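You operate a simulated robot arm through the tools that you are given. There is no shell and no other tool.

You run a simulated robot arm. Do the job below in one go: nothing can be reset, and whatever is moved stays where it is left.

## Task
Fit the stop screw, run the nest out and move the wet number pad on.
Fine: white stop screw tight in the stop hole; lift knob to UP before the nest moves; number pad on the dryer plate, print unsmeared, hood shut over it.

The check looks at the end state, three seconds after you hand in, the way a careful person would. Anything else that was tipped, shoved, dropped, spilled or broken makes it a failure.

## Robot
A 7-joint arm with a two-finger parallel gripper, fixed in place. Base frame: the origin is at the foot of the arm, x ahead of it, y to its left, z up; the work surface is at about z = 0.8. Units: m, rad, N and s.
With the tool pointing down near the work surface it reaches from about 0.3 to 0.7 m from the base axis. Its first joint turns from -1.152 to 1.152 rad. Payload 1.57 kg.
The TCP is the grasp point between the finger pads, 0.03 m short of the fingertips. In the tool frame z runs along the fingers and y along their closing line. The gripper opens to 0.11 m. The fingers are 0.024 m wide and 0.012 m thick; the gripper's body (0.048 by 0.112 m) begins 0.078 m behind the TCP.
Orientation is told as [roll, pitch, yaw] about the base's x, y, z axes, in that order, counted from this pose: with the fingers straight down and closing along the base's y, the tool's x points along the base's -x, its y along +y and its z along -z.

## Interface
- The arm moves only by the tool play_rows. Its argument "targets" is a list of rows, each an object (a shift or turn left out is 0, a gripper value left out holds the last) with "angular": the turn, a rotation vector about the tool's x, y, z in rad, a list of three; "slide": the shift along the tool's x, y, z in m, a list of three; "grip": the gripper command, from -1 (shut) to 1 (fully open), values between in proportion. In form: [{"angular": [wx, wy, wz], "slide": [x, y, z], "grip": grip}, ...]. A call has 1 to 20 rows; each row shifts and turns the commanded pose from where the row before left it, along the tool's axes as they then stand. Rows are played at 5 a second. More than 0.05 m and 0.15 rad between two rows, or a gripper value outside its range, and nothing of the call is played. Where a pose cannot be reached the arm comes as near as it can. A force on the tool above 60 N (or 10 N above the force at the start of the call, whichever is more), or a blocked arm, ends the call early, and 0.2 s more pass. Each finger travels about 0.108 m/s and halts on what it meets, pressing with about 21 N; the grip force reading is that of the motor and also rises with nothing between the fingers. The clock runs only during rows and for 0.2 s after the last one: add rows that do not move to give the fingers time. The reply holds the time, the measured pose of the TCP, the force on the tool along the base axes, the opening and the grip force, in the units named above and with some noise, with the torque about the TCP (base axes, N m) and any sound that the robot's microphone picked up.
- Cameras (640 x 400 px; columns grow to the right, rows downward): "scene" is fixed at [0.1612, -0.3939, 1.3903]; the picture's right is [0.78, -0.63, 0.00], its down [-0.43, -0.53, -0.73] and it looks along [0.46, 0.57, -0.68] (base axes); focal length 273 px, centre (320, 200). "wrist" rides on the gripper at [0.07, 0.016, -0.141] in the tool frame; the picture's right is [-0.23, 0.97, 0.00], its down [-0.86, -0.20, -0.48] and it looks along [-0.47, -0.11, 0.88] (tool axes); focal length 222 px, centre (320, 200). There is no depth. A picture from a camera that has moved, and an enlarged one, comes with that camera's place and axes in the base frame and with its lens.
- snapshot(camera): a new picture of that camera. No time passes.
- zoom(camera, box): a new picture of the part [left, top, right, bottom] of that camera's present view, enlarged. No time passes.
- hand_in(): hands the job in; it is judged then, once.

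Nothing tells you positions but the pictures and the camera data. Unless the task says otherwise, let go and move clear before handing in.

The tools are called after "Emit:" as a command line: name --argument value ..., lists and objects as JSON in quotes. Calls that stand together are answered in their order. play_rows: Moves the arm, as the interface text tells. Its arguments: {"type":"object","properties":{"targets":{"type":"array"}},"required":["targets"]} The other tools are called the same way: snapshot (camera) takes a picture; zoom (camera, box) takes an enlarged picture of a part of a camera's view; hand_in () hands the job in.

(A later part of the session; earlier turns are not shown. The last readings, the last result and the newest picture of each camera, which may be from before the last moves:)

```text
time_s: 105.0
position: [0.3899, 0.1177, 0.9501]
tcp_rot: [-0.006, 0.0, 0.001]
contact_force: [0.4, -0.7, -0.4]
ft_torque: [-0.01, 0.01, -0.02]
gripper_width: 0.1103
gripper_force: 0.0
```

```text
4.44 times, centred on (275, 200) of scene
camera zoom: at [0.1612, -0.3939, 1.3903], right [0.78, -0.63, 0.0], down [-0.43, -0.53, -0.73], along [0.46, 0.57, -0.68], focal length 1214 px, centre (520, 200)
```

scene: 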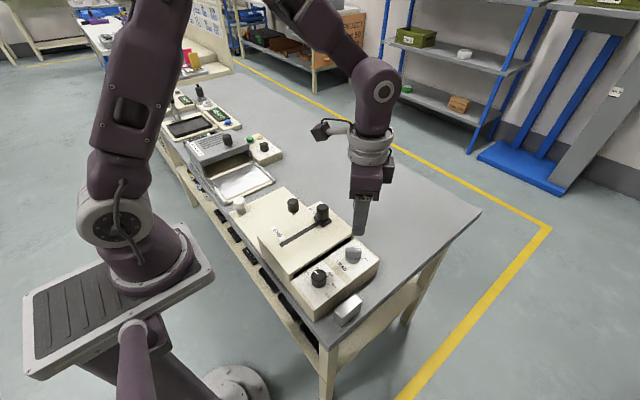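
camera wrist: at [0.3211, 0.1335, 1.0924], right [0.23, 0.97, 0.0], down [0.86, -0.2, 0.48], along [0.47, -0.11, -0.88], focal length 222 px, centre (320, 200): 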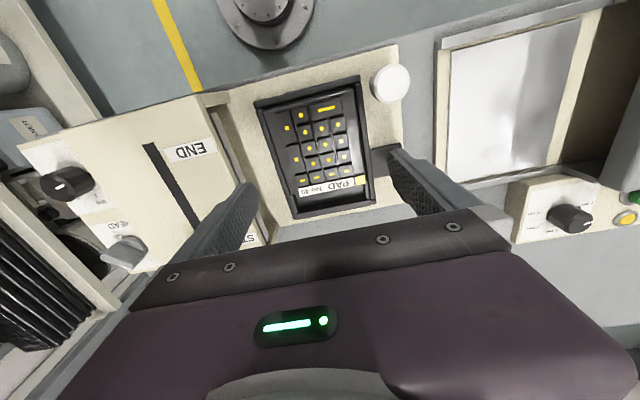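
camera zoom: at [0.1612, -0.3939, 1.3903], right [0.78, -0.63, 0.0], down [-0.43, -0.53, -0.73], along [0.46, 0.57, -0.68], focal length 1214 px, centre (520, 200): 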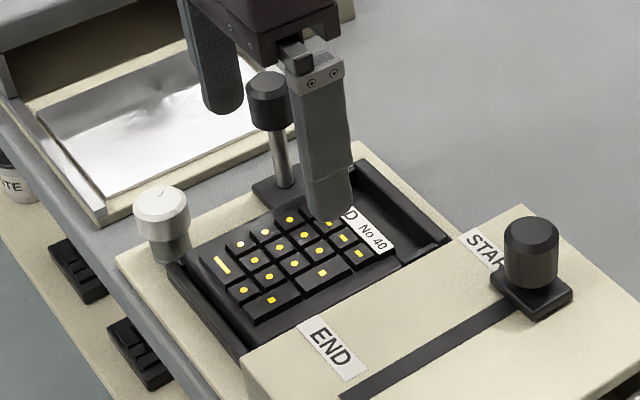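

The slab spans about x 0.337–0.442 and y 0.068–0.164, centred at (0.3895, 0.116). The fingers fit between the stop screw and the handle plate. I'll centre and descend with the gripper fully open, slowly near the rim.

Emit:
play_rows --targets '[{"slide": [0.0015, -0.0017, 0.03]}, {"slide": [0, 0, 0.03]}, {"slide": [0, 0, 0.015]}, {"slide": [0, 0, 0]}, {"slide": [0, 0, 0]}]'

Emit:
snapshot --camera "wrist"

Emit:
zoom --camera "wrist" --box '[200, 100, 440, 250]'

Emit:
zoom --camera "scene" --box '[235, 165, 315, 235]'

```text
time_s: 106.2
position: [0.3885, 0.115, 0.8755]
tcp_rot: [-0.002, -0.001, 0.0]
contact_force: [-0.4, -0.2, -1.1]
ft_torque: [0.01, 0.01, 0.03]
gripper_width: 0.1102
gripper_force: 0.1
```

```text
taken
camera wrist: at [0.3197, 0.132, 1.0178], right [0.23, 0.97, 0.0], down [0.86, -0.2, 0.48], along [0.47, -0.11, -0.88], focal length 222 px, centre (320, 200)
```

wrist: 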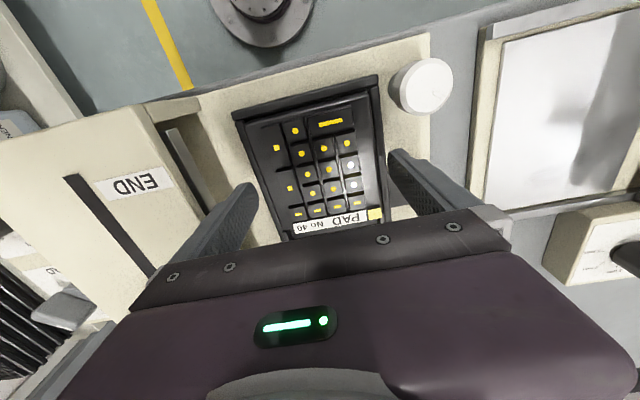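

```text
2.67 times, centred on (320, 175) of wrist
camera zoom: at [0.3197, 0.132, 1.0178], right [0.23, 0.97, 0.0], down [0.86, -0.2, 0.48], along [0.47, -0.11, -0.88], focal length 592 px, centre (320, 267)
```

zoom: 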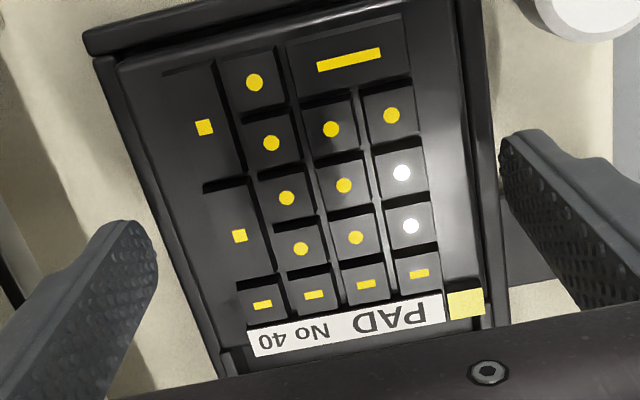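

```text
5.71 times, centred on (275, 200) of scene
camera zoom: at [0.1612, -0.3939, 1.3903], right [0.78, -0.63, 0.0], down [-0.43, -0.53, -0.73], along [0.46, 0.57, -0.68], focal length 1561 px, centre (577, 200)
```

zoom: 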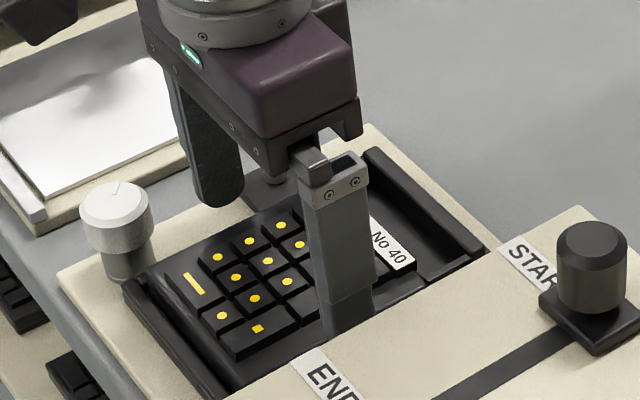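

The fingers hang clear on both sides of the slab. I'll nudge 1.2 mm toward -y and creep down until the tips touch the rims.

Emit:
play_rows --targets '[{"slide": [0, -0.0012, 0.005]}, {"slide": [0, 0, 0.003]}, {"slide": [0, 0, 0.002]}, {"slide": [0, 0, 0]}]'

Emit:
zoom --camera "scene" --box '[255, 185, 305, 230]'

Emit:
zoom --camera "wrist" --box '[200, 100, 440, 250]'

```text
time_s: 107.2
position: [0.3882, 0.1123, 0.8662]
tcp_rot: [-0.006, -0.002, -0.001]
contact_force: [0.3, 0.3, 0.7]
ft_torque: [0.02, 0.0, 0.01]
gripper_width: 0.1098
gripper_force: 0.1
```

```text
8.89 times, centred on (280, 208) of scene
camera zoom: at [0.1612, -0.3939, 1.3903], right [0.78, -0.63, 0.0], down [-0.43, -0.53, -0.73], along [0.46, 0.57, -0.68], focal length 2429 px, centre (676, 133)
```

zoom: 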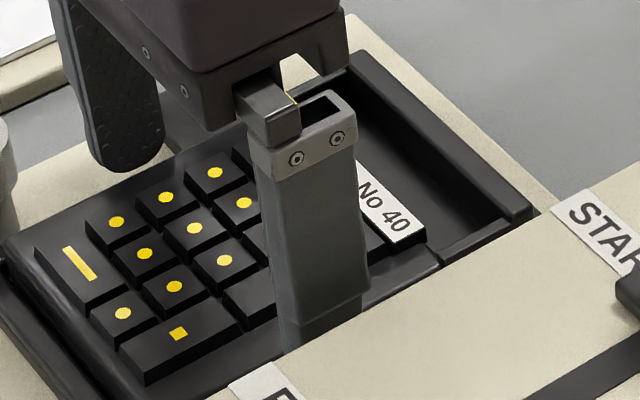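

```text
2.67 times, centred on (320, 175) of wrist
camera zoom: at [0.319, 0.1295, 1.0077], right [0.23, 0.97, 0.0], down [0.86, -0.2, 0.48], along [0.47, -0.11, -0.88], focal length 592 px, centre (320, 267)
```

zoom: 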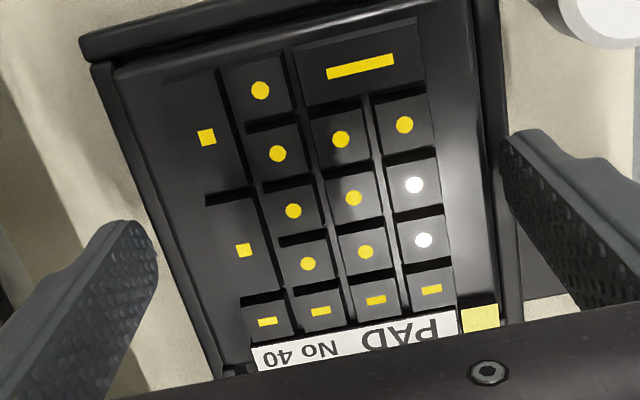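

Emit:
play_rows --targets '[{"slide": [0, -0.0012, 0], "grip": 0.9}, {"slide": [0, 0, 0.001]}, {"slide": [0, 0, 0.001]}, {"slide": [0, 0, 0]}]'

Emit:
zoom --camera "wrist" --box '[200, 100, 440, 250]'

```text
time_s: 108.2
position: [0.3875, 0.1115, 0.8643]
tcp_rot: [-0.006, 0.001, 0.001]
contact_force: [0.2, 0.4, 0.5]
ft_torque: [0.0, 0.0, -0.01]
gripper_width: 0.1046
gripper_force: 0.2
```

```text
2.67 times, centred on (320, 175) of wrist
camera zoom: at [0.3184, 0.1279, 1.0051], right [0.23, 0.97, 0.0], down [0.86, -0.2, 0.48], along [0.47, -0.11, -0.88], focal length 592 px, centre (320, 267)
```

zoom: 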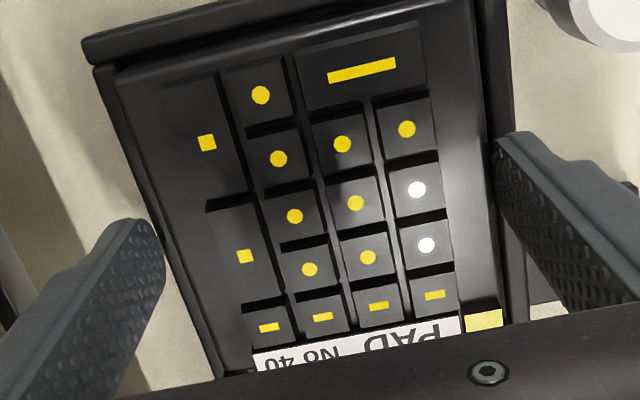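

Emit:
play_rows --targets '[{"slide": [0, 0, 0.001]}, {"slide": [0, 0, 0.001]}, {"slide": [0, 0, 0]}]'

Emit:
zoom --camera "scene" --box '[265, 195, 295, 225]'

```text
time_s: 109.0
position: [0.3882, 0.1129, 0.86]
tcp_rot: [-0.005, 0.0, 0.001]
contact_force: [-0.2, -0.1, -1.3]
ft_torque: [0.02, 0.01, 0.01]
gripper_width: 0.1047
gripper_force: 0.0
```

```text
13.33 times, centred on (280, 210) of scene
camera zoom: at [0.1612, -0.3939, 1.3903], right [0.78, -0.63, 0.0], down [-0.43, -0.53, -0.73], along [0.46, 0.57, -0.68], focal length 3643 px, centre (853, 67)
```

zoom: 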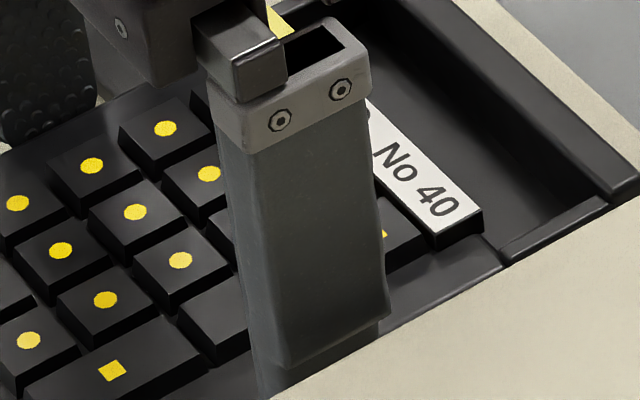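

Emit:
play_rows --targets '[{"slide": [0, 0, 0.001]}, {"slide": [0, 0, 0.001]}, {"slide": [0, 0, 0]}]'

```text
time_s: 109.8
position: [0.3876, 0.1119, 0.8594]
tcp_rot: [-0.005, 0.001, 0.0]
contact_force: [0.3, 0.0, -0.2]
ft_torque: [0.01, 0.01, 0.0]
gripper_width: 0.1046
gripper_force: 0.1
```

No contact yet with the tips at about 0.829. I'll close gently here and see from the opening whether the fingers meet the slab (about 0.096).

Emit:
play_rows --targets '[{"grip": 0.85}, {"grip": 0.8}, {"grip": 0.76}, {"slide": [0, 0, 0]}]'

Emit:
zoom --camera "wrist" --box '[200, 100, 440, 250]'

```text
time_s: 110.8
position: [0.3879, 0.1116, 0.86]
tcp_rot: [-0.004, 0.0, 0.0]
contact_force: [1.5, 2.8, 0.0]
ft_torque: [0.2, -0.03, 0.03]
gripper_width: 0.0997
gripper_force: 21.4
```

```text
2.67 times, centred on (320, 175) of wrist
camera zoom: at [0.3183, 0.1279, 1.0011], right [0.23, 0.97, 0.0], down [0.86, -0.2, 0.48], along [0.47, -0.11, -0.88], focal length 592 px, centre (320, 267)
```

zoom: 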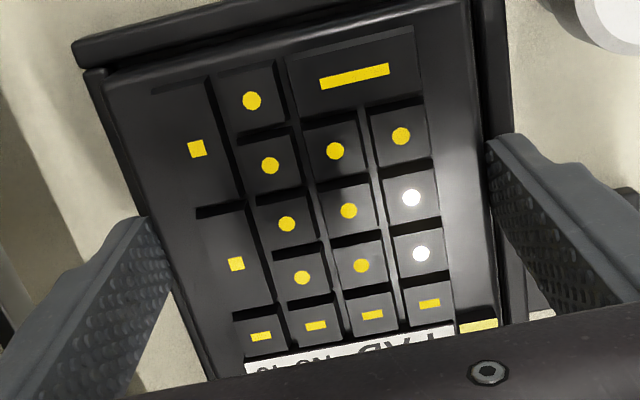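

The fingers met something at 0.0997 m with 21 N, which fits the slab's sides. I'll tighten fully and test with a 3 mm lift.

Emit:
play_rows --targets '[{"grip": 0.5}, {"grip": 0.5}, {"slide": [0, 0, -0.0015]}, {"slide": [0, 0, -0.0015]}, {"slide": [0, 0, 0]}]'

Emit:
zoom --camera "wrist" --box '[200, 100, 440, 250]'

Emit:
zoom --camera "scene" --box '[255, 185, 305, 230]'

```text
time_s: 112.0
position: [0.3864, 0.1125, 0.8616]
tcp_rot: [-0.004, 0.002, 0.0]
contact_force: [-0.3, 0.5, -1.3]
ft_torque: [0.01, 0.04, -0.01]
gripper_width: 0.0994
gripper_force: 21.2
```

```text
2.67 times, centred on (320, 175) of wrist
camera zoom: at [0.3177, 0.1282, 1.0039], right [0.23, 0.97, 0.0], down [0.86, -0.2, 0.48], along [0.46, -0.11, -0.88], focal length 592 px, centre (320, 267)
```

zoom: 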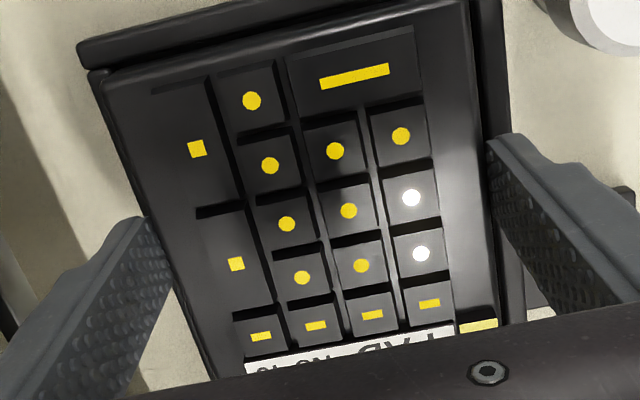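

```text
8.89 times, centred on (280, 208) of scene
camera zoom: at [0.1612, -0.3939, 1.3903], right [0.78, -0.63, 0.0], down [-0.43, -0.53, -0.73], along [0.46, 0.57, -0.68], focal length 2429 px, centre (676, 133)
```

zoom: 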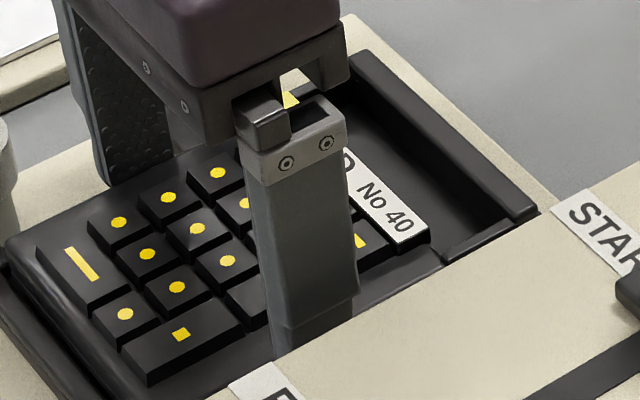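

The pad moves with the gripper while the rims stay put, so it is held by its sides. I'll lift it slowly out of the nest.

Emit:
play_rows --targets '[{"slide": [0, 0, -0.004]}, {"slide": [0, 0, -0.006]}, {"slide": [0, 0, -0.01]}, {"slide": [0, 0, -0.02]}, {"slide": [0, 0, -0.02]}, {"slide": [0, 0, -0.02]}, {"slide": [0, 0, 0]}]'

Emit:
snapshot --camera "wrist"

Emit:
zoom --camera "scene" --box '[225, 135, 335, 235]'

```text
time_s: 113.6
position: [0.3858, 0.1119, 0.9425]
tcp_rot: [-0.006, 0.001, -0.001]
contact_force: [0.7, 1.2, -2.1]
ft_torque: [0.06, 0.05, -0.01]
gripper_width: 0.0996
gripper_force: 20.8
```

```text
taken
camera wrist: at [0.3173, 0.1276, 1.0846], right [0.23, 0.97, 0.0], down [0.86, -0.2, 0.48], along [0.47, -0.11, -0.88], focal length 222 px, centre (320, 200)
```

wrist: 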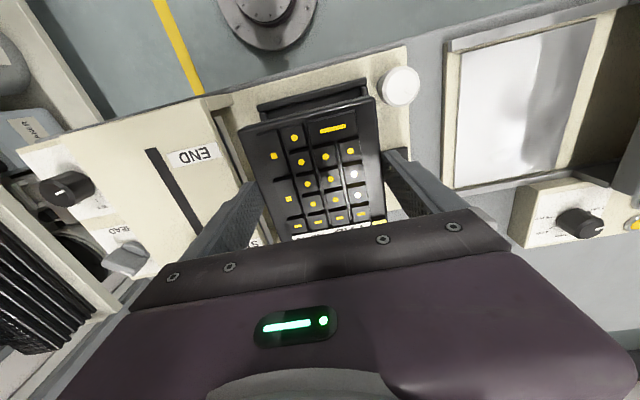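

```text
4.00 times, centred on (280, 185) of scene
camera zoom: at [0.1612, -0.3939, 1.3903], right [0.78, -0.63, 0.0], down [-0.43, -0.53, -0.73], along [0.46, 0.57, -0.68], focal length 1093 px, centre (480, 260)
```

zoom: 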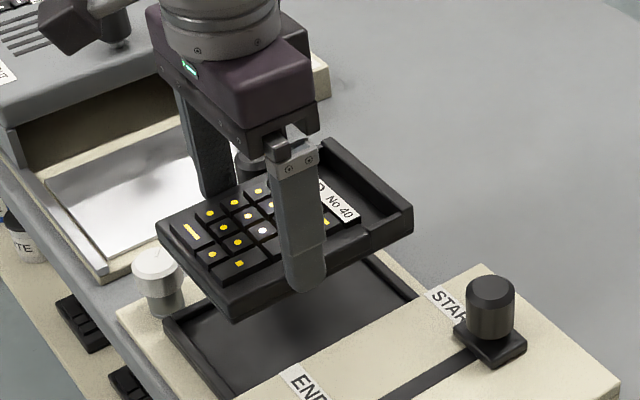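

The pad is in fact longer than I took it: the window recess and +x end bar belong to it, so it is about 0.145 by 0.100 m. It is held level and clear. Now I'll measure the dryer plate between its rails.

Emit:
zoom --camera "wrist" --box '[420, 0, 640, 200]'

Emit:
zoom --camera "scene" --box '[170, 110, 300, 220]'

Emit:
zoom --camera "scene" --box '[255, 165, 335, 225]'

```text
2.00 times, centred on (530, 100) of wrist
camera zoom: at [0.3173, 0.1276, 1.0846], right [0.23, 0.97, 0.0], down [0.86, -0.2, 0.48], along [0.47, -0.11, -0.88], focal length 444 px, centre (-100, 400)
```

zoom: 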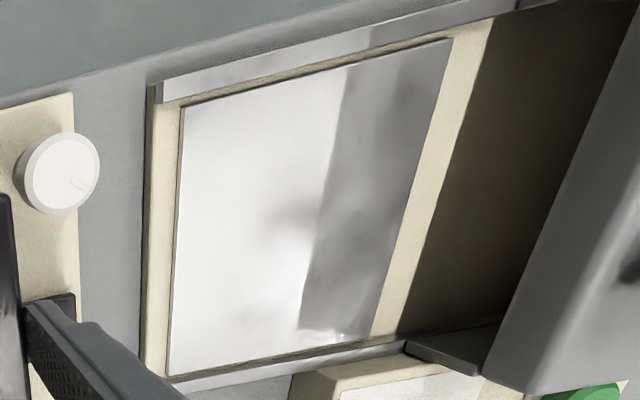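

```text
3.64 times, centred on (235, 165) of scene
camera zoom: at [0.1612, -0.3939, 1.3903], right [0.78, -0.63, 0.0], down [-0.43, -0.53, -0.73], along [0.46, 0.57, -0.68], focal length 994 px, centre (629, 327)
```

zoom: 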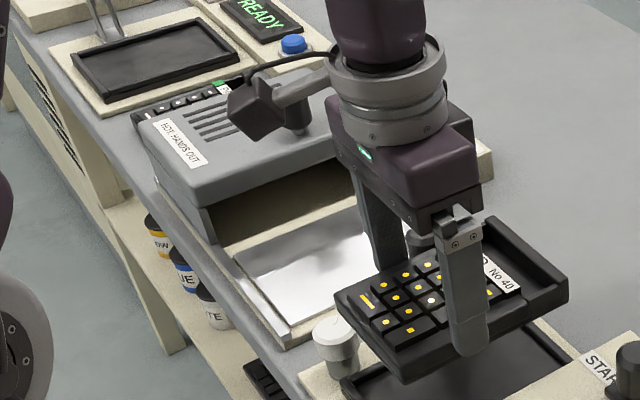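

```text
6.67 times, centred on (295, 195) of scene
camera zoom: at [0.1612, -0.3939, 1.3903], right [0.78, -0.63, 0.0], down [-0.43, -0.53, -0.73], along [0.46, 0.57, -0.68], focal length 1822 px, centre (487, 233)
```

zoom: 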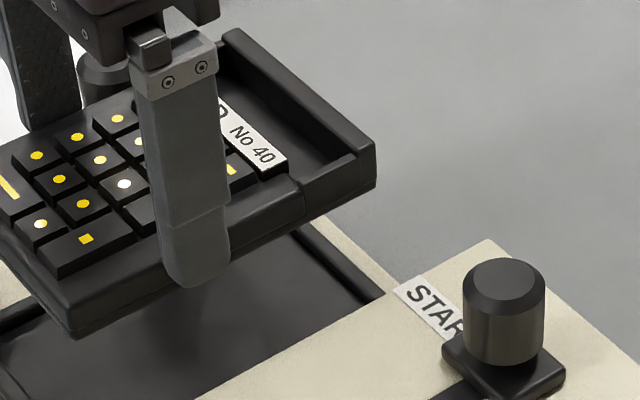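

The dryer plate spans about x 0.330–0.483, y 0.270–0.392, top z ≈ 0.8205; the pad fits with its long side along x. I'll raise, carry it over at modest speed to a TCP of about (0.385, 0.328), and check.

Emit:
play_rows --targets '[{"slide": [0, 0, -0.02]}, {"slide": [0, 0, -0.025]}, {"slide": [0, 0.027, 0]}, {"slide": [0, 0.027, 0]}, {"slide": [0, 0.027, 0]}, {"slide": [0, 0.027, 0]}, {"slide": [0, 0.027, 0]}, {"slide": [0, 0.027, 0]}, {"slide": [0, 0.027, 0]}, {"slide": [0, 0.027, 0]}, {"slide": [0, 0, 0]}, {"slide": [0, 0, 0]}]'

Emit:
snapshot --camera "wrist"

Emit:
zoom --camera "scene" --box '[170, 90, 300, 220]'

```text
time_s: 116.2
position: [0.3853, 0.3282, 0.984]
tcp_rot: [-0.004, -0.002, 0.001]
contact_force: [-0.1, 0.6, -0.5]
ft_torque: [-0.01, 0.05, 0.02]
gripper_width: 0.0995
gripper_force: 21.1
```

```text
taken
camera wrist: at [0.3174, 0.3446, 1.1275], right [0.23, 0.97, 0.0], down [0.86, -0.2, 0.48], along [0.47, -0.11, -0.88], focal length 222 px, centre (320, 200)
```

wrist: 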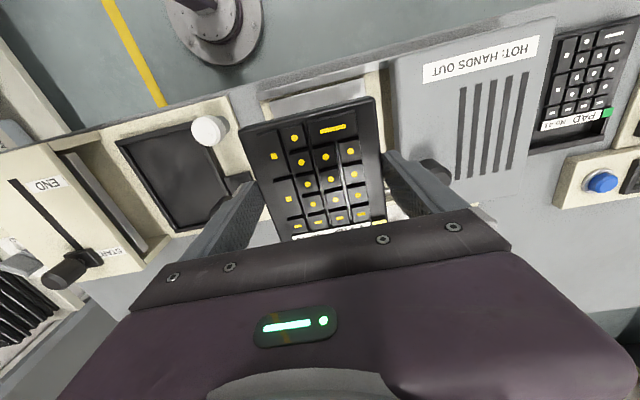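

```text
3.08 times, centred on (235, 155) of scene
camera zoom: at [0.1612, -0.3939, 1.3903], right [0.78, -0.63, 0.0], down [-0.43, -0.53, -0.73], along [0.46, 0.57, -0.68], focal length 841 px, centre (582, 338)
```

zoom: 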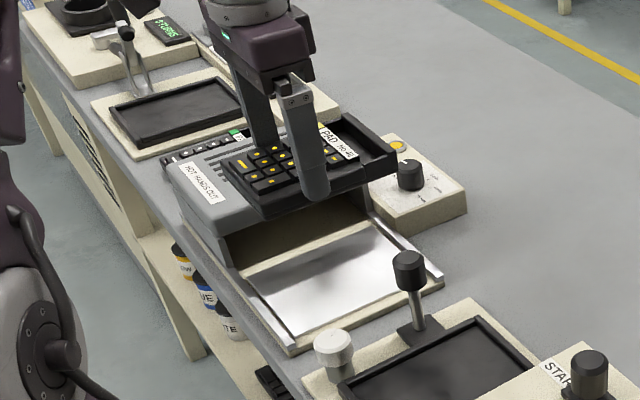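

Emit:
zoom --camera "wrist" --box '[220, 50, 420, 210]'

Emit:
zoom --camera "scene" --box '[225, 120, 310, 195]'

```text
2.50 times, centred on (320, 130) of wrist
camera zoom: at [0.3174, 0.3446, 1.1275], right [0.23, 0.97, 0.0], down [0.86, -0.2, 0.48], along [0.47, -0.11, -0.88], focal length 555 px, centre (320, 375)
```

zoom: 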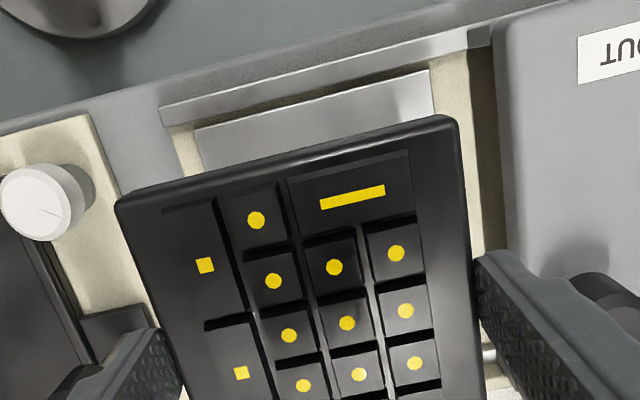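

```text
5.33 times, centred on (268, 158) of scene
camera zoom: at [0.1612, -0.3939, 1.3903], right [0.78, -0.63, 0.0], down [-0.43, -0.53, -0.73], along [0.46, 0.57, -0.68], focal length 1457 px, centre (600, 427)
```

zoom: 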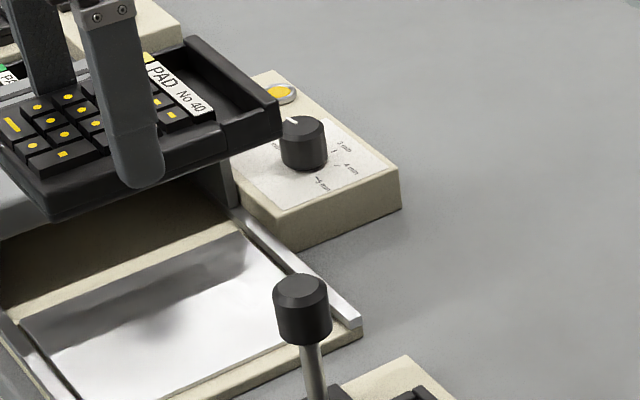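

The pad's long side is centred on the plate in x (about 6 mm margin at each end). I'll shift 2 mm toward +y and lower to about 10 mm above the plate.

Emit:
play_rows --targets '[{"slide": [0, 0.002, 0.02]}, {"slide": [0, 0, 0.025]}, {"slide": [0, 0, 0.025]}, {"slide": [0, 0, 0.025]}, {"slide": [0, 0, 0.018]}, {"slide": [0, 0, 0]}]'

Emit:
snapshot --camera "wrist"

Emit:
zoom --camera "wrist" --box '[220, 50, 420, 210]'

Emit:
zoom --camera "scene" --box '[185, 120, 295, 220]'

```text
time_s: 117.6
position: [0.387, 0.329, 0.8707]
tcp_rot: [-0.005, 0.001, 0.0]
contact_force: [0.1, 0.2, -1.1]
ft_torque: [0.01, 0.05, 0.04]
gripper_width: 0.0995
gripper_force: 20.8
```

```text
taken
camera wrist: at [0.3182, 0.3449, 1.0134], right [0.23, 0.97, 0.0], down [0.86, -0.2, 0.48], along [0.47, -0.11, -0.88], focal length 222 px, centre (320, 200)
```

wrist: 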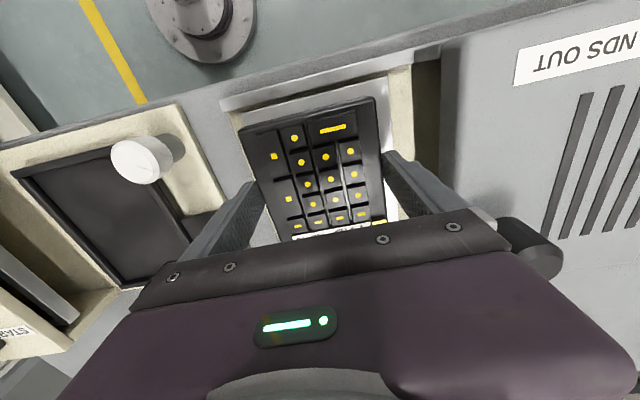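

```text
2.50 times, centred on (320, 130) of wrist
camera zoom: at [0.3182, 0.3449, 1.0134], right [0.23, 0.97, 0.0], down [0.86, -0.2, 0.48], along [0.47, -0.11, -0.88], focal length 555 px, centre (320, 375)
```

zoom: 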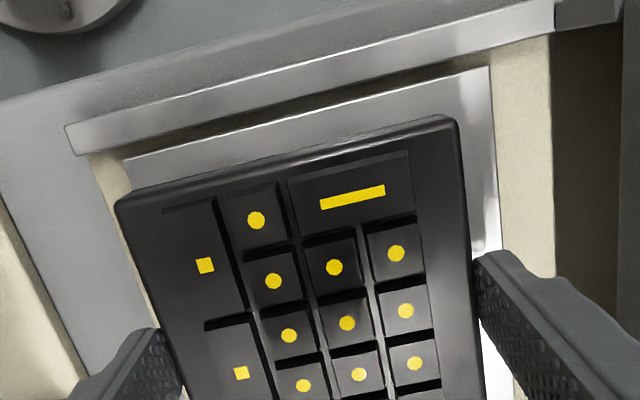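

```text
4.00 times, centred on (240, 170) of scene
camera zoom: at [0.1612, -0.3939, 1.3903], right [0.78, -0.63, 0.0], down [-0.43, -0.53, -0.73], along [0.46, 0.57, -0.68], focal length 1093 px, centre (640, 320)
```

zoom: 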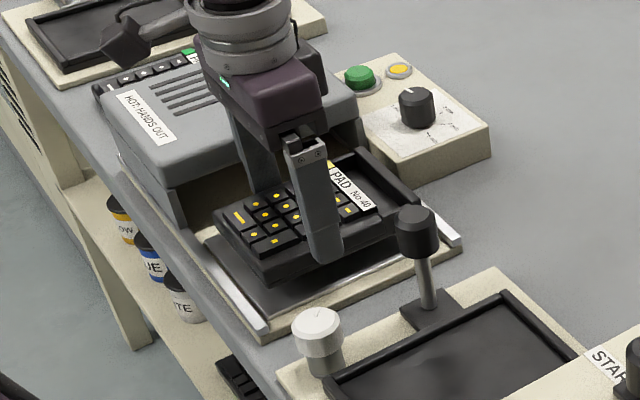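

The pad is inside the plate's outline on all sides. I'll shift 1.5 mm toward -x and creep down to contact.

Emit:
play_rows --targets '[{"slide": [0.0015, 0.001, 0.004]}, {"slide": [0, 0, 0.003]}, {"slide": [0, 0, 0.002]}, {"slide": [0, 0, 0]}]'

Emit:
zoom --camera "scene" --box '[215, 140, 285, 200]'

```text
time_s: 118.6
position: [0.3849, 0.3296, 0.8632]
tcp_rot: [-0.005, 0.002, 0.002]
contact_force: [-0.2, 0.2, -1.8]
ft_torque: [-0.01, 0.06, 0.01]
gripper_width: 0.0994
gripper_force: 21.0
```

```text
6.67 times, centred on (250, 170) of scene
camera zoom: at [0.1612, -0.3939, 1.3903], right [0.78, -0.63, 0.0], down [-0.43, -0.53, -0.73], along [0.46, 0.57, -0.68], focal length 1822 px, centre (787, 400)
```

zoom: 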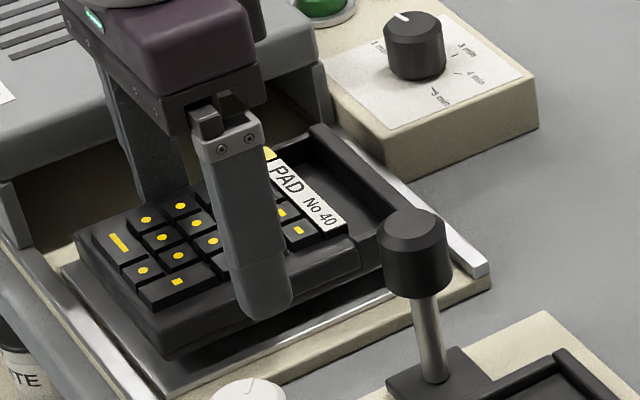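

Emit:
play_rows --targets '[{"slide": [0, 0, 0.0015]}, {"slide": [0, 0, 0.0015]}, {"slide": [0, 0, 0]}]'

Emit:
play_rows --targets '[{"slide": [0, 0, 0.0015]}, {"slide": [0, 0, 0.001]}, {"slide": [0, 0, 0]}]'

Emit:
zoom --camera "scene" --box '[215, 140, 285, 200]'

```text
time_s: 119.4
position: [0.3856, 0.3306, 0.8626]
tcp_rot: [-0.004, 0.0, 0.0]
contact_force: [-0.1, -0.3, -1.2]
ft_torque: [-0.02, 0.02, 0.01]
gripper_width: 0.0994
gripper_force: 21.3
```

```text
time_s: 120.2
position: [0.3849, 0.3287, 0.8591]
tcp_rot: [-0.005, 0.001, 0.0]
contact_force: [-0.2, 1.6, -1.5]
ft_torque: [0.01, 0.09, -0.02]
gripper_width: 0.0996
gripper_force: 21.0
```

```text
6.67 times, centred on (250, 170) of scene
camera zoom: at [0.1612, -0.3939, 1.3903], right [0.78, -0.63, 0.0], down [-0.43, -0.53, -0.73], along [0.46, 0.57, -0.68], focal length 1822 px, centre (787, 400)
```

zoom: 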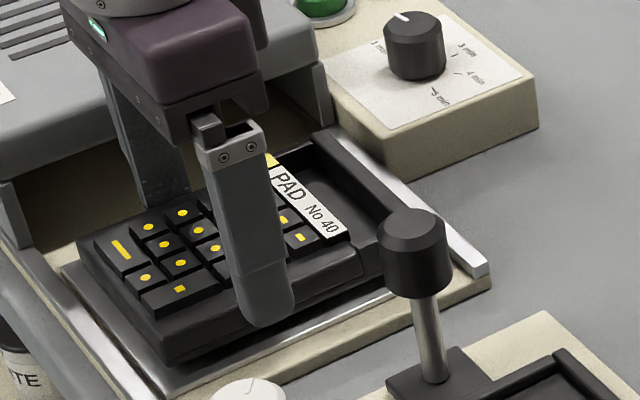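

Emit:
play_rows --targets '[{"slide": [0, 0, 0.001]}, {"slide": [0, 0, 0.001]}, {"slide": [0, 0, 0]}]'

Emit:
play_rows --targets '[{"slide": [0, 0, 0.001]}, {"slide": [0, 0, 0]}]'

Emit:
zoom --camera "scene" --box '[215, 140, 285, 200]'

```text
time_s: 121.0
position: [0.3856, 0.3301, 0.8565]
tcp_rot: [-0.006, 0.0, 0.0]
contact_force: [-0.4, 0.3, -1.9]
ft_torque: [0.01, 0.07, 0.0]
gripper_width: 0.0994
gripper_force: 21.1
```

```text
time_s: 121.6
position: [0.3847, 0.3292, 0.8553]
tcp_rot: [-0.005, 0.0, 0.0]
contact_force: [-0.2, 0.2, -2.2]
ft_torque: [-0.02, 0.07, 0.01]
gripper_width: 0.0993
gripper_force: 20.9
```

```text
6.67 times, centred on (250, 170) of scene
camera zoom: at [0.1612, -0.3939, 1.3903], right [0.78, -0.63, 0.0], down [-0.43, -0.53, -0.73], along [0.46, 0.57, -0.68], focal length 1822 px, centre (787, 400)
```

zoom: 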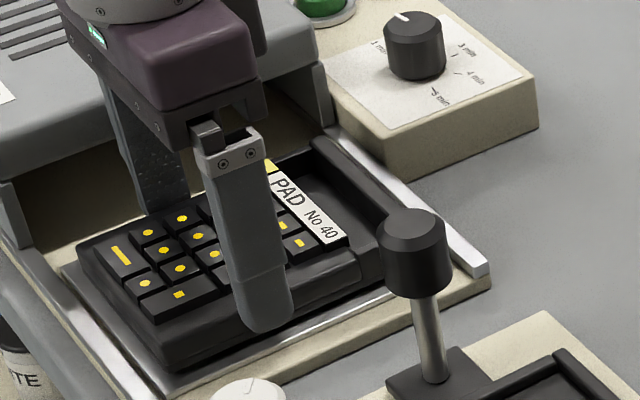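

Emit:
play_rows --targets '[{"slide": [0, 0, 0.001]}, {"slide": [0, 0, 0]}]'

Emit:
play_rows --targets '[{"slide": [0, 0, 0.001]}, {"slide": [0, 0, 0]}]'

```text
time_s: 122.2
position: [0.3841, 0.3301, 0.8555]
tcp_rot: [-0.006, 0.001, -0.001]
contact_force: [1.0, 0.3, -0.8]
ft_torque: [-0.04, 0.03, 0.02]
gripper_width: 0.0998
gripper_force: 21.5
```

```text
time_s: 122.8
position: [0.3841, 0.3311, 0.8533]
tcp_rot: [-0.005, 0.0, 0.001]
contact_force: [-0.6, 0.2, -1.7]
ft_torque: [0.02, 0.03, -0.01]
gripper_width: 0.0994
gripper_force: 21.0
```

Emit:
play_rows --targets '[{"slide": [0, 0, 0.001]}, {"slide": [0, 0, 0]}]'

Emit:
zoom --camera "scene" --box '[225, 160, 275, 200]'

Emit:
zoom --camera "wrist" --box '[220, 50, 420, 210]'

```text
time_s: 123.4
position: [0.3848, 0.3303, 0.8536]
tcp_rot: [-0.005, 0.001, 0.0]
contact_force: [-1.0, -1.5, 15.9]
ft_torque: [-0.02, 0.04, -0.06]
gripper_width: 0.0997
gripper_force: 20.9
```

```text
10.00 times, centred on (250, 180) of scene
camera zoom: at [0.161, -0.3941, 1.3903], right [0.78, -0.63, 0.0], down [-0.43, -0.53, -0.73], along [0.46, 0.57, -0.68], focal length 2732 px, centre (1020, 400)
```

zoom: 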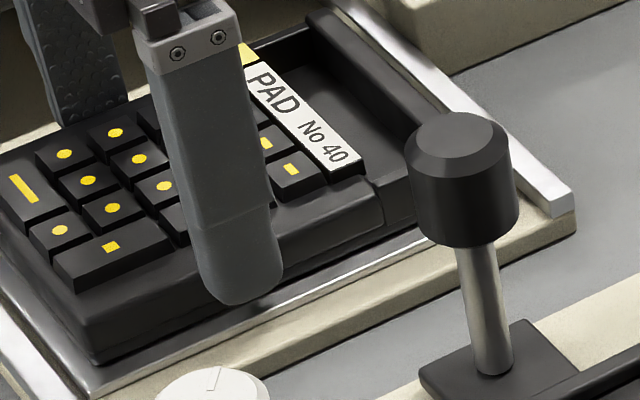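

```text
2.50 times, centred on (320, 130) of wrist
camera zoom: at [0.316, 0.3469, 0.9948], right [0.23, 0.97, 0.0], down [0.86, -0.2, 0.48], along [0.47, -0.11, -0.88], focal length 555 px, centre (320, 375)
```

zoom: 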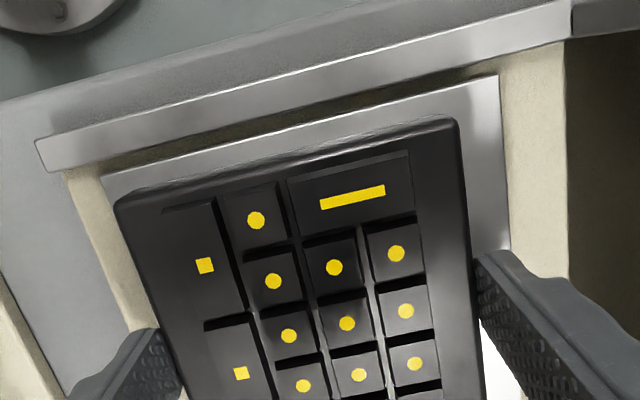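

Contact at 16 N: the pad rests on the plate. I'll ease the push, open just enough to clear the sides and lift straight up.

Emit:
play_rows --targets '[{"slide": [0, 0, -0.0006]}, {"grip": 0.85}, {"grip": 0.95}, {"grip": 0.95}, {"slide": [0, 0, -0.004]}, {"slide": [0, 0, -0.01]}, {"slide": [0, 0, -0.02]}, {"slide": [0, 0, -0.04]}, {"slide": [0, 0, -0.04]}, {"slide": [0, 0, 0]}]'

Emit:
snapshot --camera "wrist"

Emit:
zoom --camera "scene" --box '[185, 120, 295, 220]'

```text
time_s: 125.6
position: [0.3868, 0.3299, 0.9662]
tcp_rot: [-0.005, 0.0, -0.001]
contact_force: [0.2, -0.1, 0.3]
ft_torque: [-0.02, -0.06, -0.01]
gripper_width: 0.1076
gripper_force: 0.0
```

```text
taken
camera wrist: at [0.3178, 0.3472, 1.108], right [0.23, 0.97, 0.0], down [0.86, -0.2, 0.48], along [0.47, -0.11, -0.88], focal length 222 px, centre (320, 200)
```

wrist: 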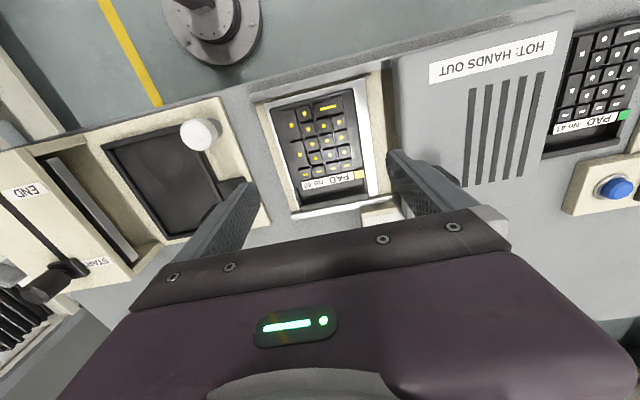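

```text
4.00 times, centred on (240, 170) of scene
camera zoom: at [0.1612, -0.3939, 1.3903], right [0.78, -0.63, 0.0], down [-0.43, -0.53, -0.73], along [0.46, 0.57, -0.68], focal length 1093 px, centre (640, 320)
```

zoom: 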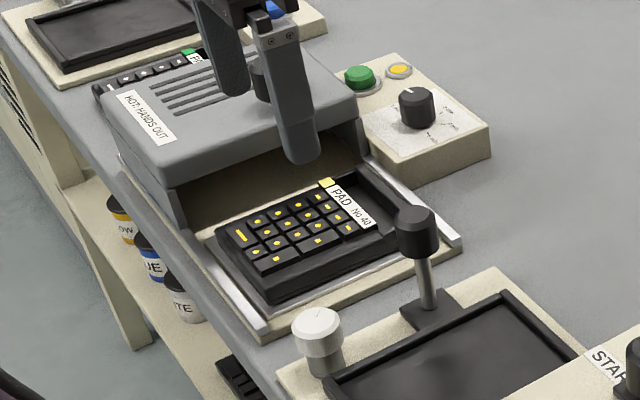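

The pad lies flat and square on the dryer plate with the print intact. Next I'll find the hood knob (about (0.431, 0.437), top 0.926) and hover over it.

Emit:
play_rows --targets '[{"slide": [0, 0, -0.04]}, {"slide": [-0.022, 0.04, -0.02], "grip": 0.2}, {"slide": [-0.022, 0.04, 0]}, {"slide": [0, 0.027, 0]}, {"slide": [0, 0, 0]}, {"slide": [0, 0, 0]}]'

Emit:
snapshot --camera "wrist"

Emit:
zoom --camera "wrist" --box '[230, 60, 430, 210]'

Emit:
zoom --camera "scene" --box '[185, 100, 295, 200]'

```text
time_s: 127.0
position: [0.4275, 0.4393, 1.0257]
tcp_rot: [-0.004, 0.001, 0.0]
contact_force: [-0.2, -0.6, -0.2]
ft_torque: [-0.02, -0.03, 0.01]
gripper_width: 0.0659
gripper_force: 0.1
```

```text
taken
camera wrist: at [0.3589, 0.4555, 1.1674], right [0.23, 0.97, 0.0], down [0.86, -0.2, 0.48], along [0.47, -0.11, -0.88], focal length 222 px, centre (320, 200)
```

wrist: 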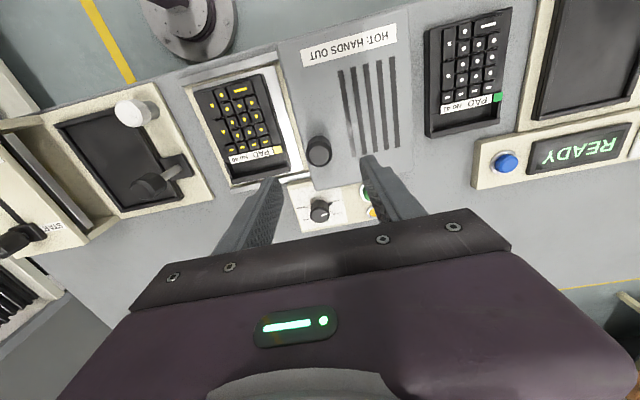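

```text
2.67 times, centred on (330, 135) of wrist
camera zoom: at [0.3589, 0.4555, 1.1674], right [0.23, 0.97, 0.0], down [0.86, -0.2, 0.48], along [0.47, -0.11, -0.88], focal length 592 px, centre (293, 373)
```

zoom: 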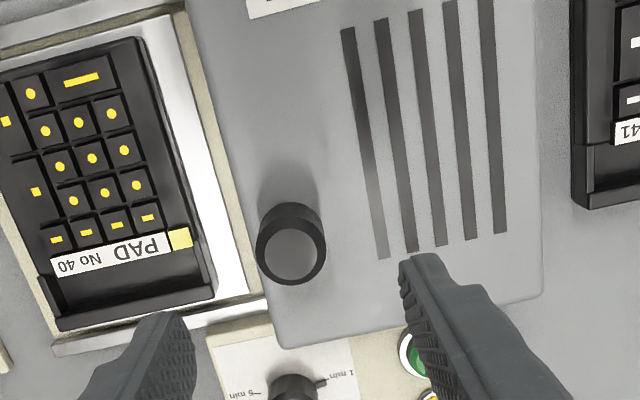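

```text
4.00 times, centred on (240, 150) of scene
camera zoom: at [0.1612, -0.3939, 1.3903], right [0.78, -0.63, 0.0], down [-0.43, -0.53, -0.73], along [0.46, 0.57, -0.68], focal length 1093 px, centre (640, 400)
```

zoom: 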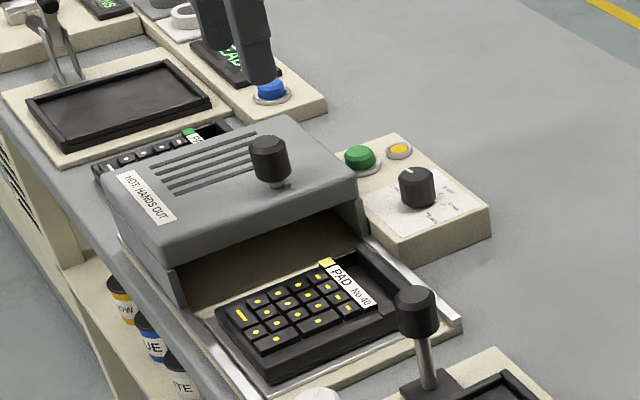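

The hood knob is at about (0.4336, 0.437), top z ≈ 0.925, and the hood is about 0.133 m long in y. I'll come down with a finger on each y side of the knob, tips just above the hood top.

Emit:
play_rows --targets '[{"slide": [-0.0047, -0.0021, 0.02]}, {"slide": [0, 0, 0.03]}, {"slide": [0, 0, 0.025]}, {"slide": [0, 0, 0]}]'

Emit:
zoom --camera "wrist" --box '[230, 80, 430, 220]'

Emit:
zoom --camera "scene" --box '[190, 100, 270, 180]'

```text
time_s: 128.0
position: [0.4316, 0.4356, 0.951]
tcp_rot: [-0.006, 0.0, 0.001]
contact_force: [-0.5, 0.3, -0.2]
ft_torque: [-0.01, -0.02, -0.01]
gripper_width: 0.0661
gripper_force: 0.1
```

```text
2.86 times, centred on (330, 150) of wrist
camera zoom: at [0.3635, 0.4522, 1.0933], right [0.23, 0.97, 0.0], down [0.86, -0.2, 0.48], along [0.47, -0.11, -0.88], focal length 635 px, centre (291, 343)
```

zoom: 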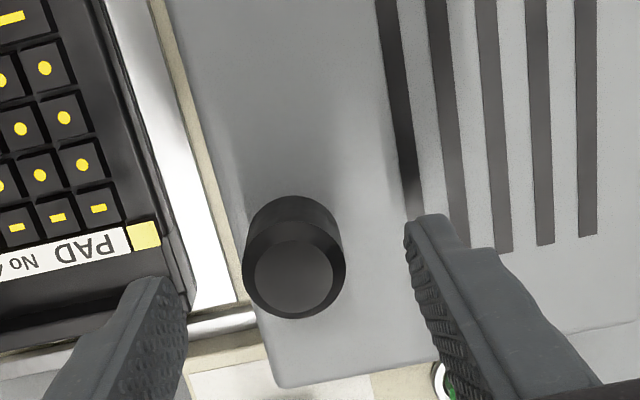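

```text
5.00 times, centred on (230, 140) of scene
camera zoom: at [0.1612, -0.3939, 1.3903], right [0.78, -0.63, 0.0], down [-0.43, -0.53, -0.73], along [0.46, 0.57, -0.68], focal length 1366 px, centre (770, 500)
```

zoom: 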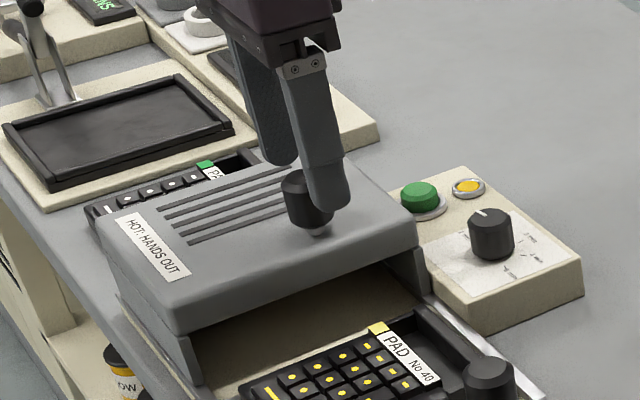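

Emit:
play_rows --targets '[{"slide": [0, 0, 0.01]}, {"slide": [0, 0, 0.01]}, {"slide": [0, 0, 0]}, {"grip": -0.2}, {"grip": -0.4}, {"grip": -0.6}, {"grip": -1}, {"grip": -1}, {"slide": [0, 0, 0]}]'

Emit:
zoom --camera "scene" --box '[190, 100, 270, 180]'

```text
time_s: 130.0
position: [0.433, 0.437, 0.9333]
tcp_rot: [-0.003, 0.004, 0.001]
contact_force: [1.0, -0.2, -2.2]
ft_torque: [0.68, 0.0, 0.01]
gripper_width: 0.0298
gripper_force: 38.6
```

```text
5.00 times, centred on (230, 140) of scene
camera zoom: at [0.1612, -0.3939, 1.3903], right [0.78, -0.63, 0.0], down [-0.43, -0.53, -0.73], along [0.46, 0.57, -0.68], focal length 1366 px, centre (770, 500)
```

zoom: 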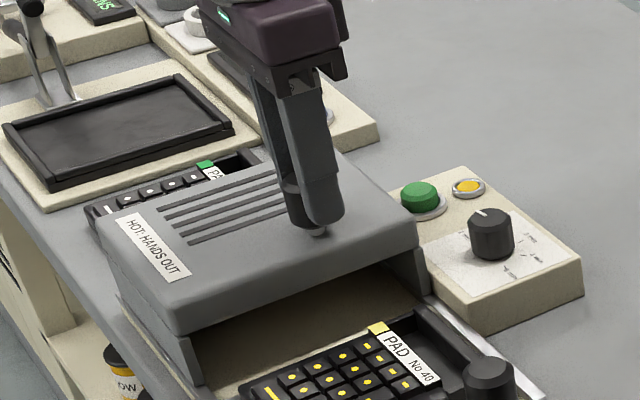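

The knob is held. I'll slide the hood toward -y in small steps, watching force and the pad.

Emit:
play_rows --targets '[{"slide": [0, -0.004, 0]}, {"slide": [0, -0.006, 0]}, {"slide": [0, -0.008, 0]}, {"slide": [0, -0.008, 0]}, {"slide": [0, 0, 0]}]'

Emit:
zoom --camera "scene" --box '[180, 100, 290, 200]'

```text
time_s: 131.2
position: [0.4341, 0.41, 0.933]
tcp_rot: [-0.007, 0.003, 0.0]
contact_force: [-11.3, 1.9, 4.0]
ft_torque: [0.75, -0.08, -0.03]
gripper_width: 0.0296
gripper_force: 38.9
```

```text
4.00 times, centred on (235, 150) of scene
camera zoom: at [0.1608, -0.3939, 1.3903], right [0.78, -0.63, 0.0], down [-0.43, -0.53, -0.73], along [0.46, 0.57, -0.68], focal length 1093 px, centre (660, 400)
```

zoom: 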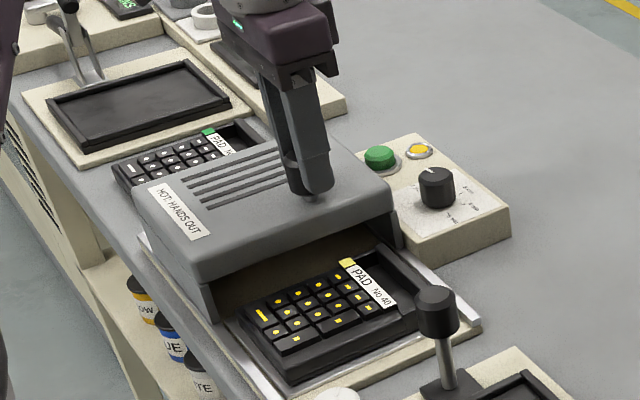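

The hood slides smoothly. I'll continue, trimming the sideways load.

Emit:
play_rows --targets '[{"slide": [0.0006, -0.008, 0]}, {"slide": [0, -0.01, 0]}, {"slide": [0, -0.01, 0]}, {"slide": [0, -0.01, 0]}, {"slide": [0, 0, 0]}]'

Emit:
play_rows --targets '[{"slide": [0.0003, -0.01, 0]}, {"slide": [0, -0.01, 0]}, {"slide": [0, -0.01, 0]}, {"slide": [0, 0, 0]}]'

Emit:
zoom --camera "scene" --box '[180, 100, 290, 200]'

```text
time_s: 132.4
position: [0.4341, 0.3703, 0.9317]
tcp_rot: [-0.003, 0.002, -0.001]
contact_force: [-9.5, 1.5, 4.9]
ft_torque: [0.78, -0.24, -0.11]
gripper_width: 0.0297
gripper_force: 39.0
```

```text
time_s: 133.4
position: [0.4329, 0.3409, 0.9334]
tcp_rot: [-0.005, 0.0, -0.001]
contact_force: [-3.6, 0.5, 5.4]
ft_torque: [0.7, 0.36, 0.08]
gripper_width: 0.0294
gripper_force: 38.9
```

```text
4.00 times, centred on (235, 150) of scene
camera zoom: at [0.161, -0.394, 1.3903], right [0.78, -0.63, 0.0], down [-0.43, -0.53, -0.73], along [0.46, 0.57, -0.68], focal length 1093 px, centre (660, 400)
```

zoom: 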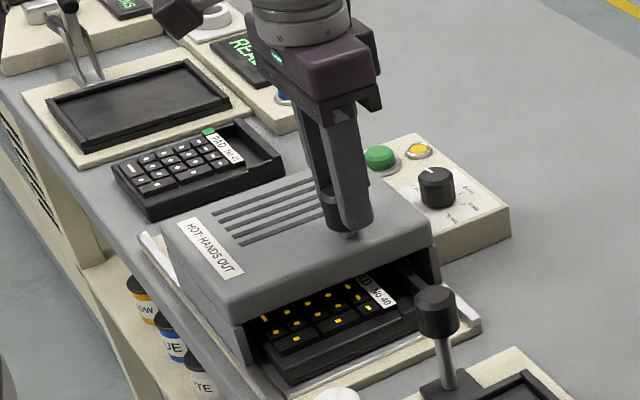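

Emit:
play_rows --targets '[{"slide": [0, -0.01, 0]}, {"slide": [0, -0.01, 0]}, {"slide": [0, -0.01, 0]}, {"slide": [0, 0, 0]}]'

Emit:
zoom --camera "scene" --box '[180, 110, 290, 210]'

```text
time_s: 134.4
position: [0.4334, 0.3112, 0.9326]
tcp_rot: [-0.005, 0.0, 0.0]
contact_force: [1.9, 2.1, 7.2]
ft_torque: [0.84, -0.92, -0.05]
gripper_width: 0.0296
gripper_force: 39.2
```

```text
4.00 times, centred on (235, 160) of scene
camera zoom: at [0.1611, -0.394, 1.3903], right [0.78, -0.63, 0.0], down [-0.43, -0.53, -0.73], along [0.46, 0.57, -0.68], focal length 1093 px, centre (660, 360)
```

zoom: 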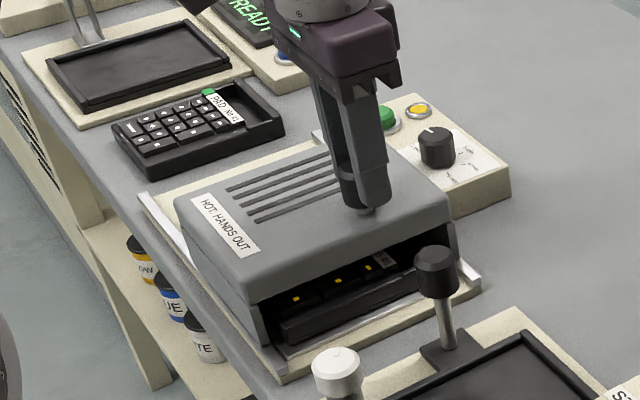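

Emit:
play_rows --targets '[{"slide": [0, -0.006, 0]}, {"slide": [0, -0.006, 0]}, {"slide": [0, 0, 0]}]'

Emit:
zoom --camera "scene" --box '[180, 110, 290, 210]'

```text
time_s: 135.2
position: [0.433, 0.2996, 0.932]
tcp_rot: [-0.007, 0.003, -0.002]
contact_force: [7.1, -0.1, -22.3]
ft_torque: [0.82, -0.81, -0.11]
gripper_width: 0.0295
gripper_force: 39.5
```

```text
4.00 times, centred on (235, 160) of scene
camera zoom: at [0.1617, -0.3937, 1.3903], right [0.78, -0.63, 0.0], down [-0.43, -0.53, -0.73], along [0.46, 0.57, -0.68], focal length 1093 px, centre (660, 360)
```

zoom: 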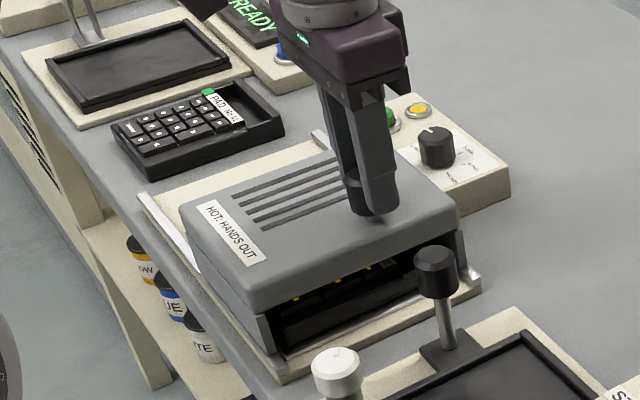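

Emit:
play_rows --targets '[{"slide": [-0.0003, -0.005, 0.0005]}, {"slide": [0, -0.005, 0]}, {"slide": [0, 0, 0]}]'

Emit:
zoom --camera "scene" --box '[180, 110, 290, 210]'

```text
time_s: 136.0
position: [0.4327, 0.2896, 0.9325]
tcp_rot: [-0.006, 0.002, 0.0]
contact_force: [2.5, -0.7, -2.0]
ft_torque: [0.6, 0.85, 0.11]
gripper_width: 0.0296
gripper_force: 38.7
```

```text
4.00 times, centred on (235, 160) of scene
camera zoom: at [0.1613, -0.3939, 1.3903], right [0.78, -0.63, 0.0], down [-0.43, -0.53, -0.73], along [0.46, 0.57, -0.68], focal length 1093 px, centre (660, 360)
```

zoom: 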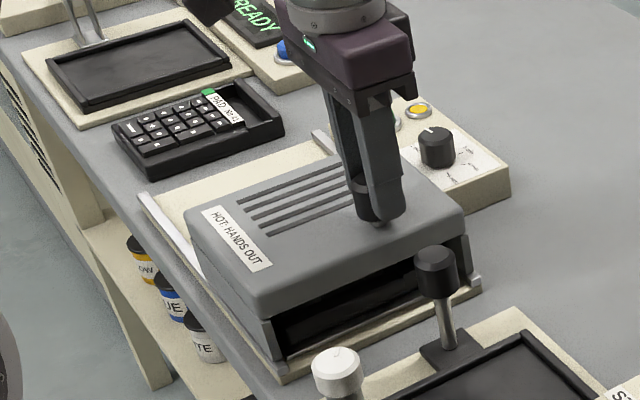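

Emit:
play_rows --targets '[{"slide": [0, -0.003, 0]}, {"slide": [0, -0.003, 0]}, {"slide": [0, 0, 0]}]'

Emit:
zoom --camera "scene" --box '[200, 150, 290, 220]'

```text
time_s: 136.8
position: [0.4335, 0.2868, 0.9328]
tcp_rot: [0.001, 0.0, 0.001]
contact_force: [-2.6, 18.4, -9.9]
ft_torque: [1.09, -0.13, -0.05]
gripper_width: 0.0296
gripper_force: 39.1
```

```text
5.71 times, centred on (245, 185) of scene
camera zoom: at [0.1613, -0.3934, 1.3905], right [0.78, -0.63, 0.0], down [-0.43, -0.53, -0.73], along [0.46, 0.57, -0.68], focal length 1561 px, centre (749, 286)
```

zoom: 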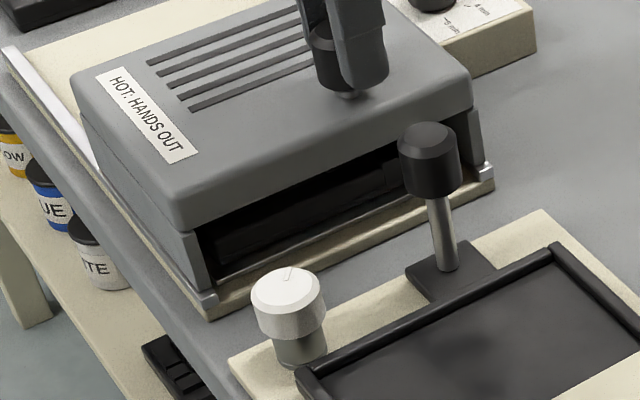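

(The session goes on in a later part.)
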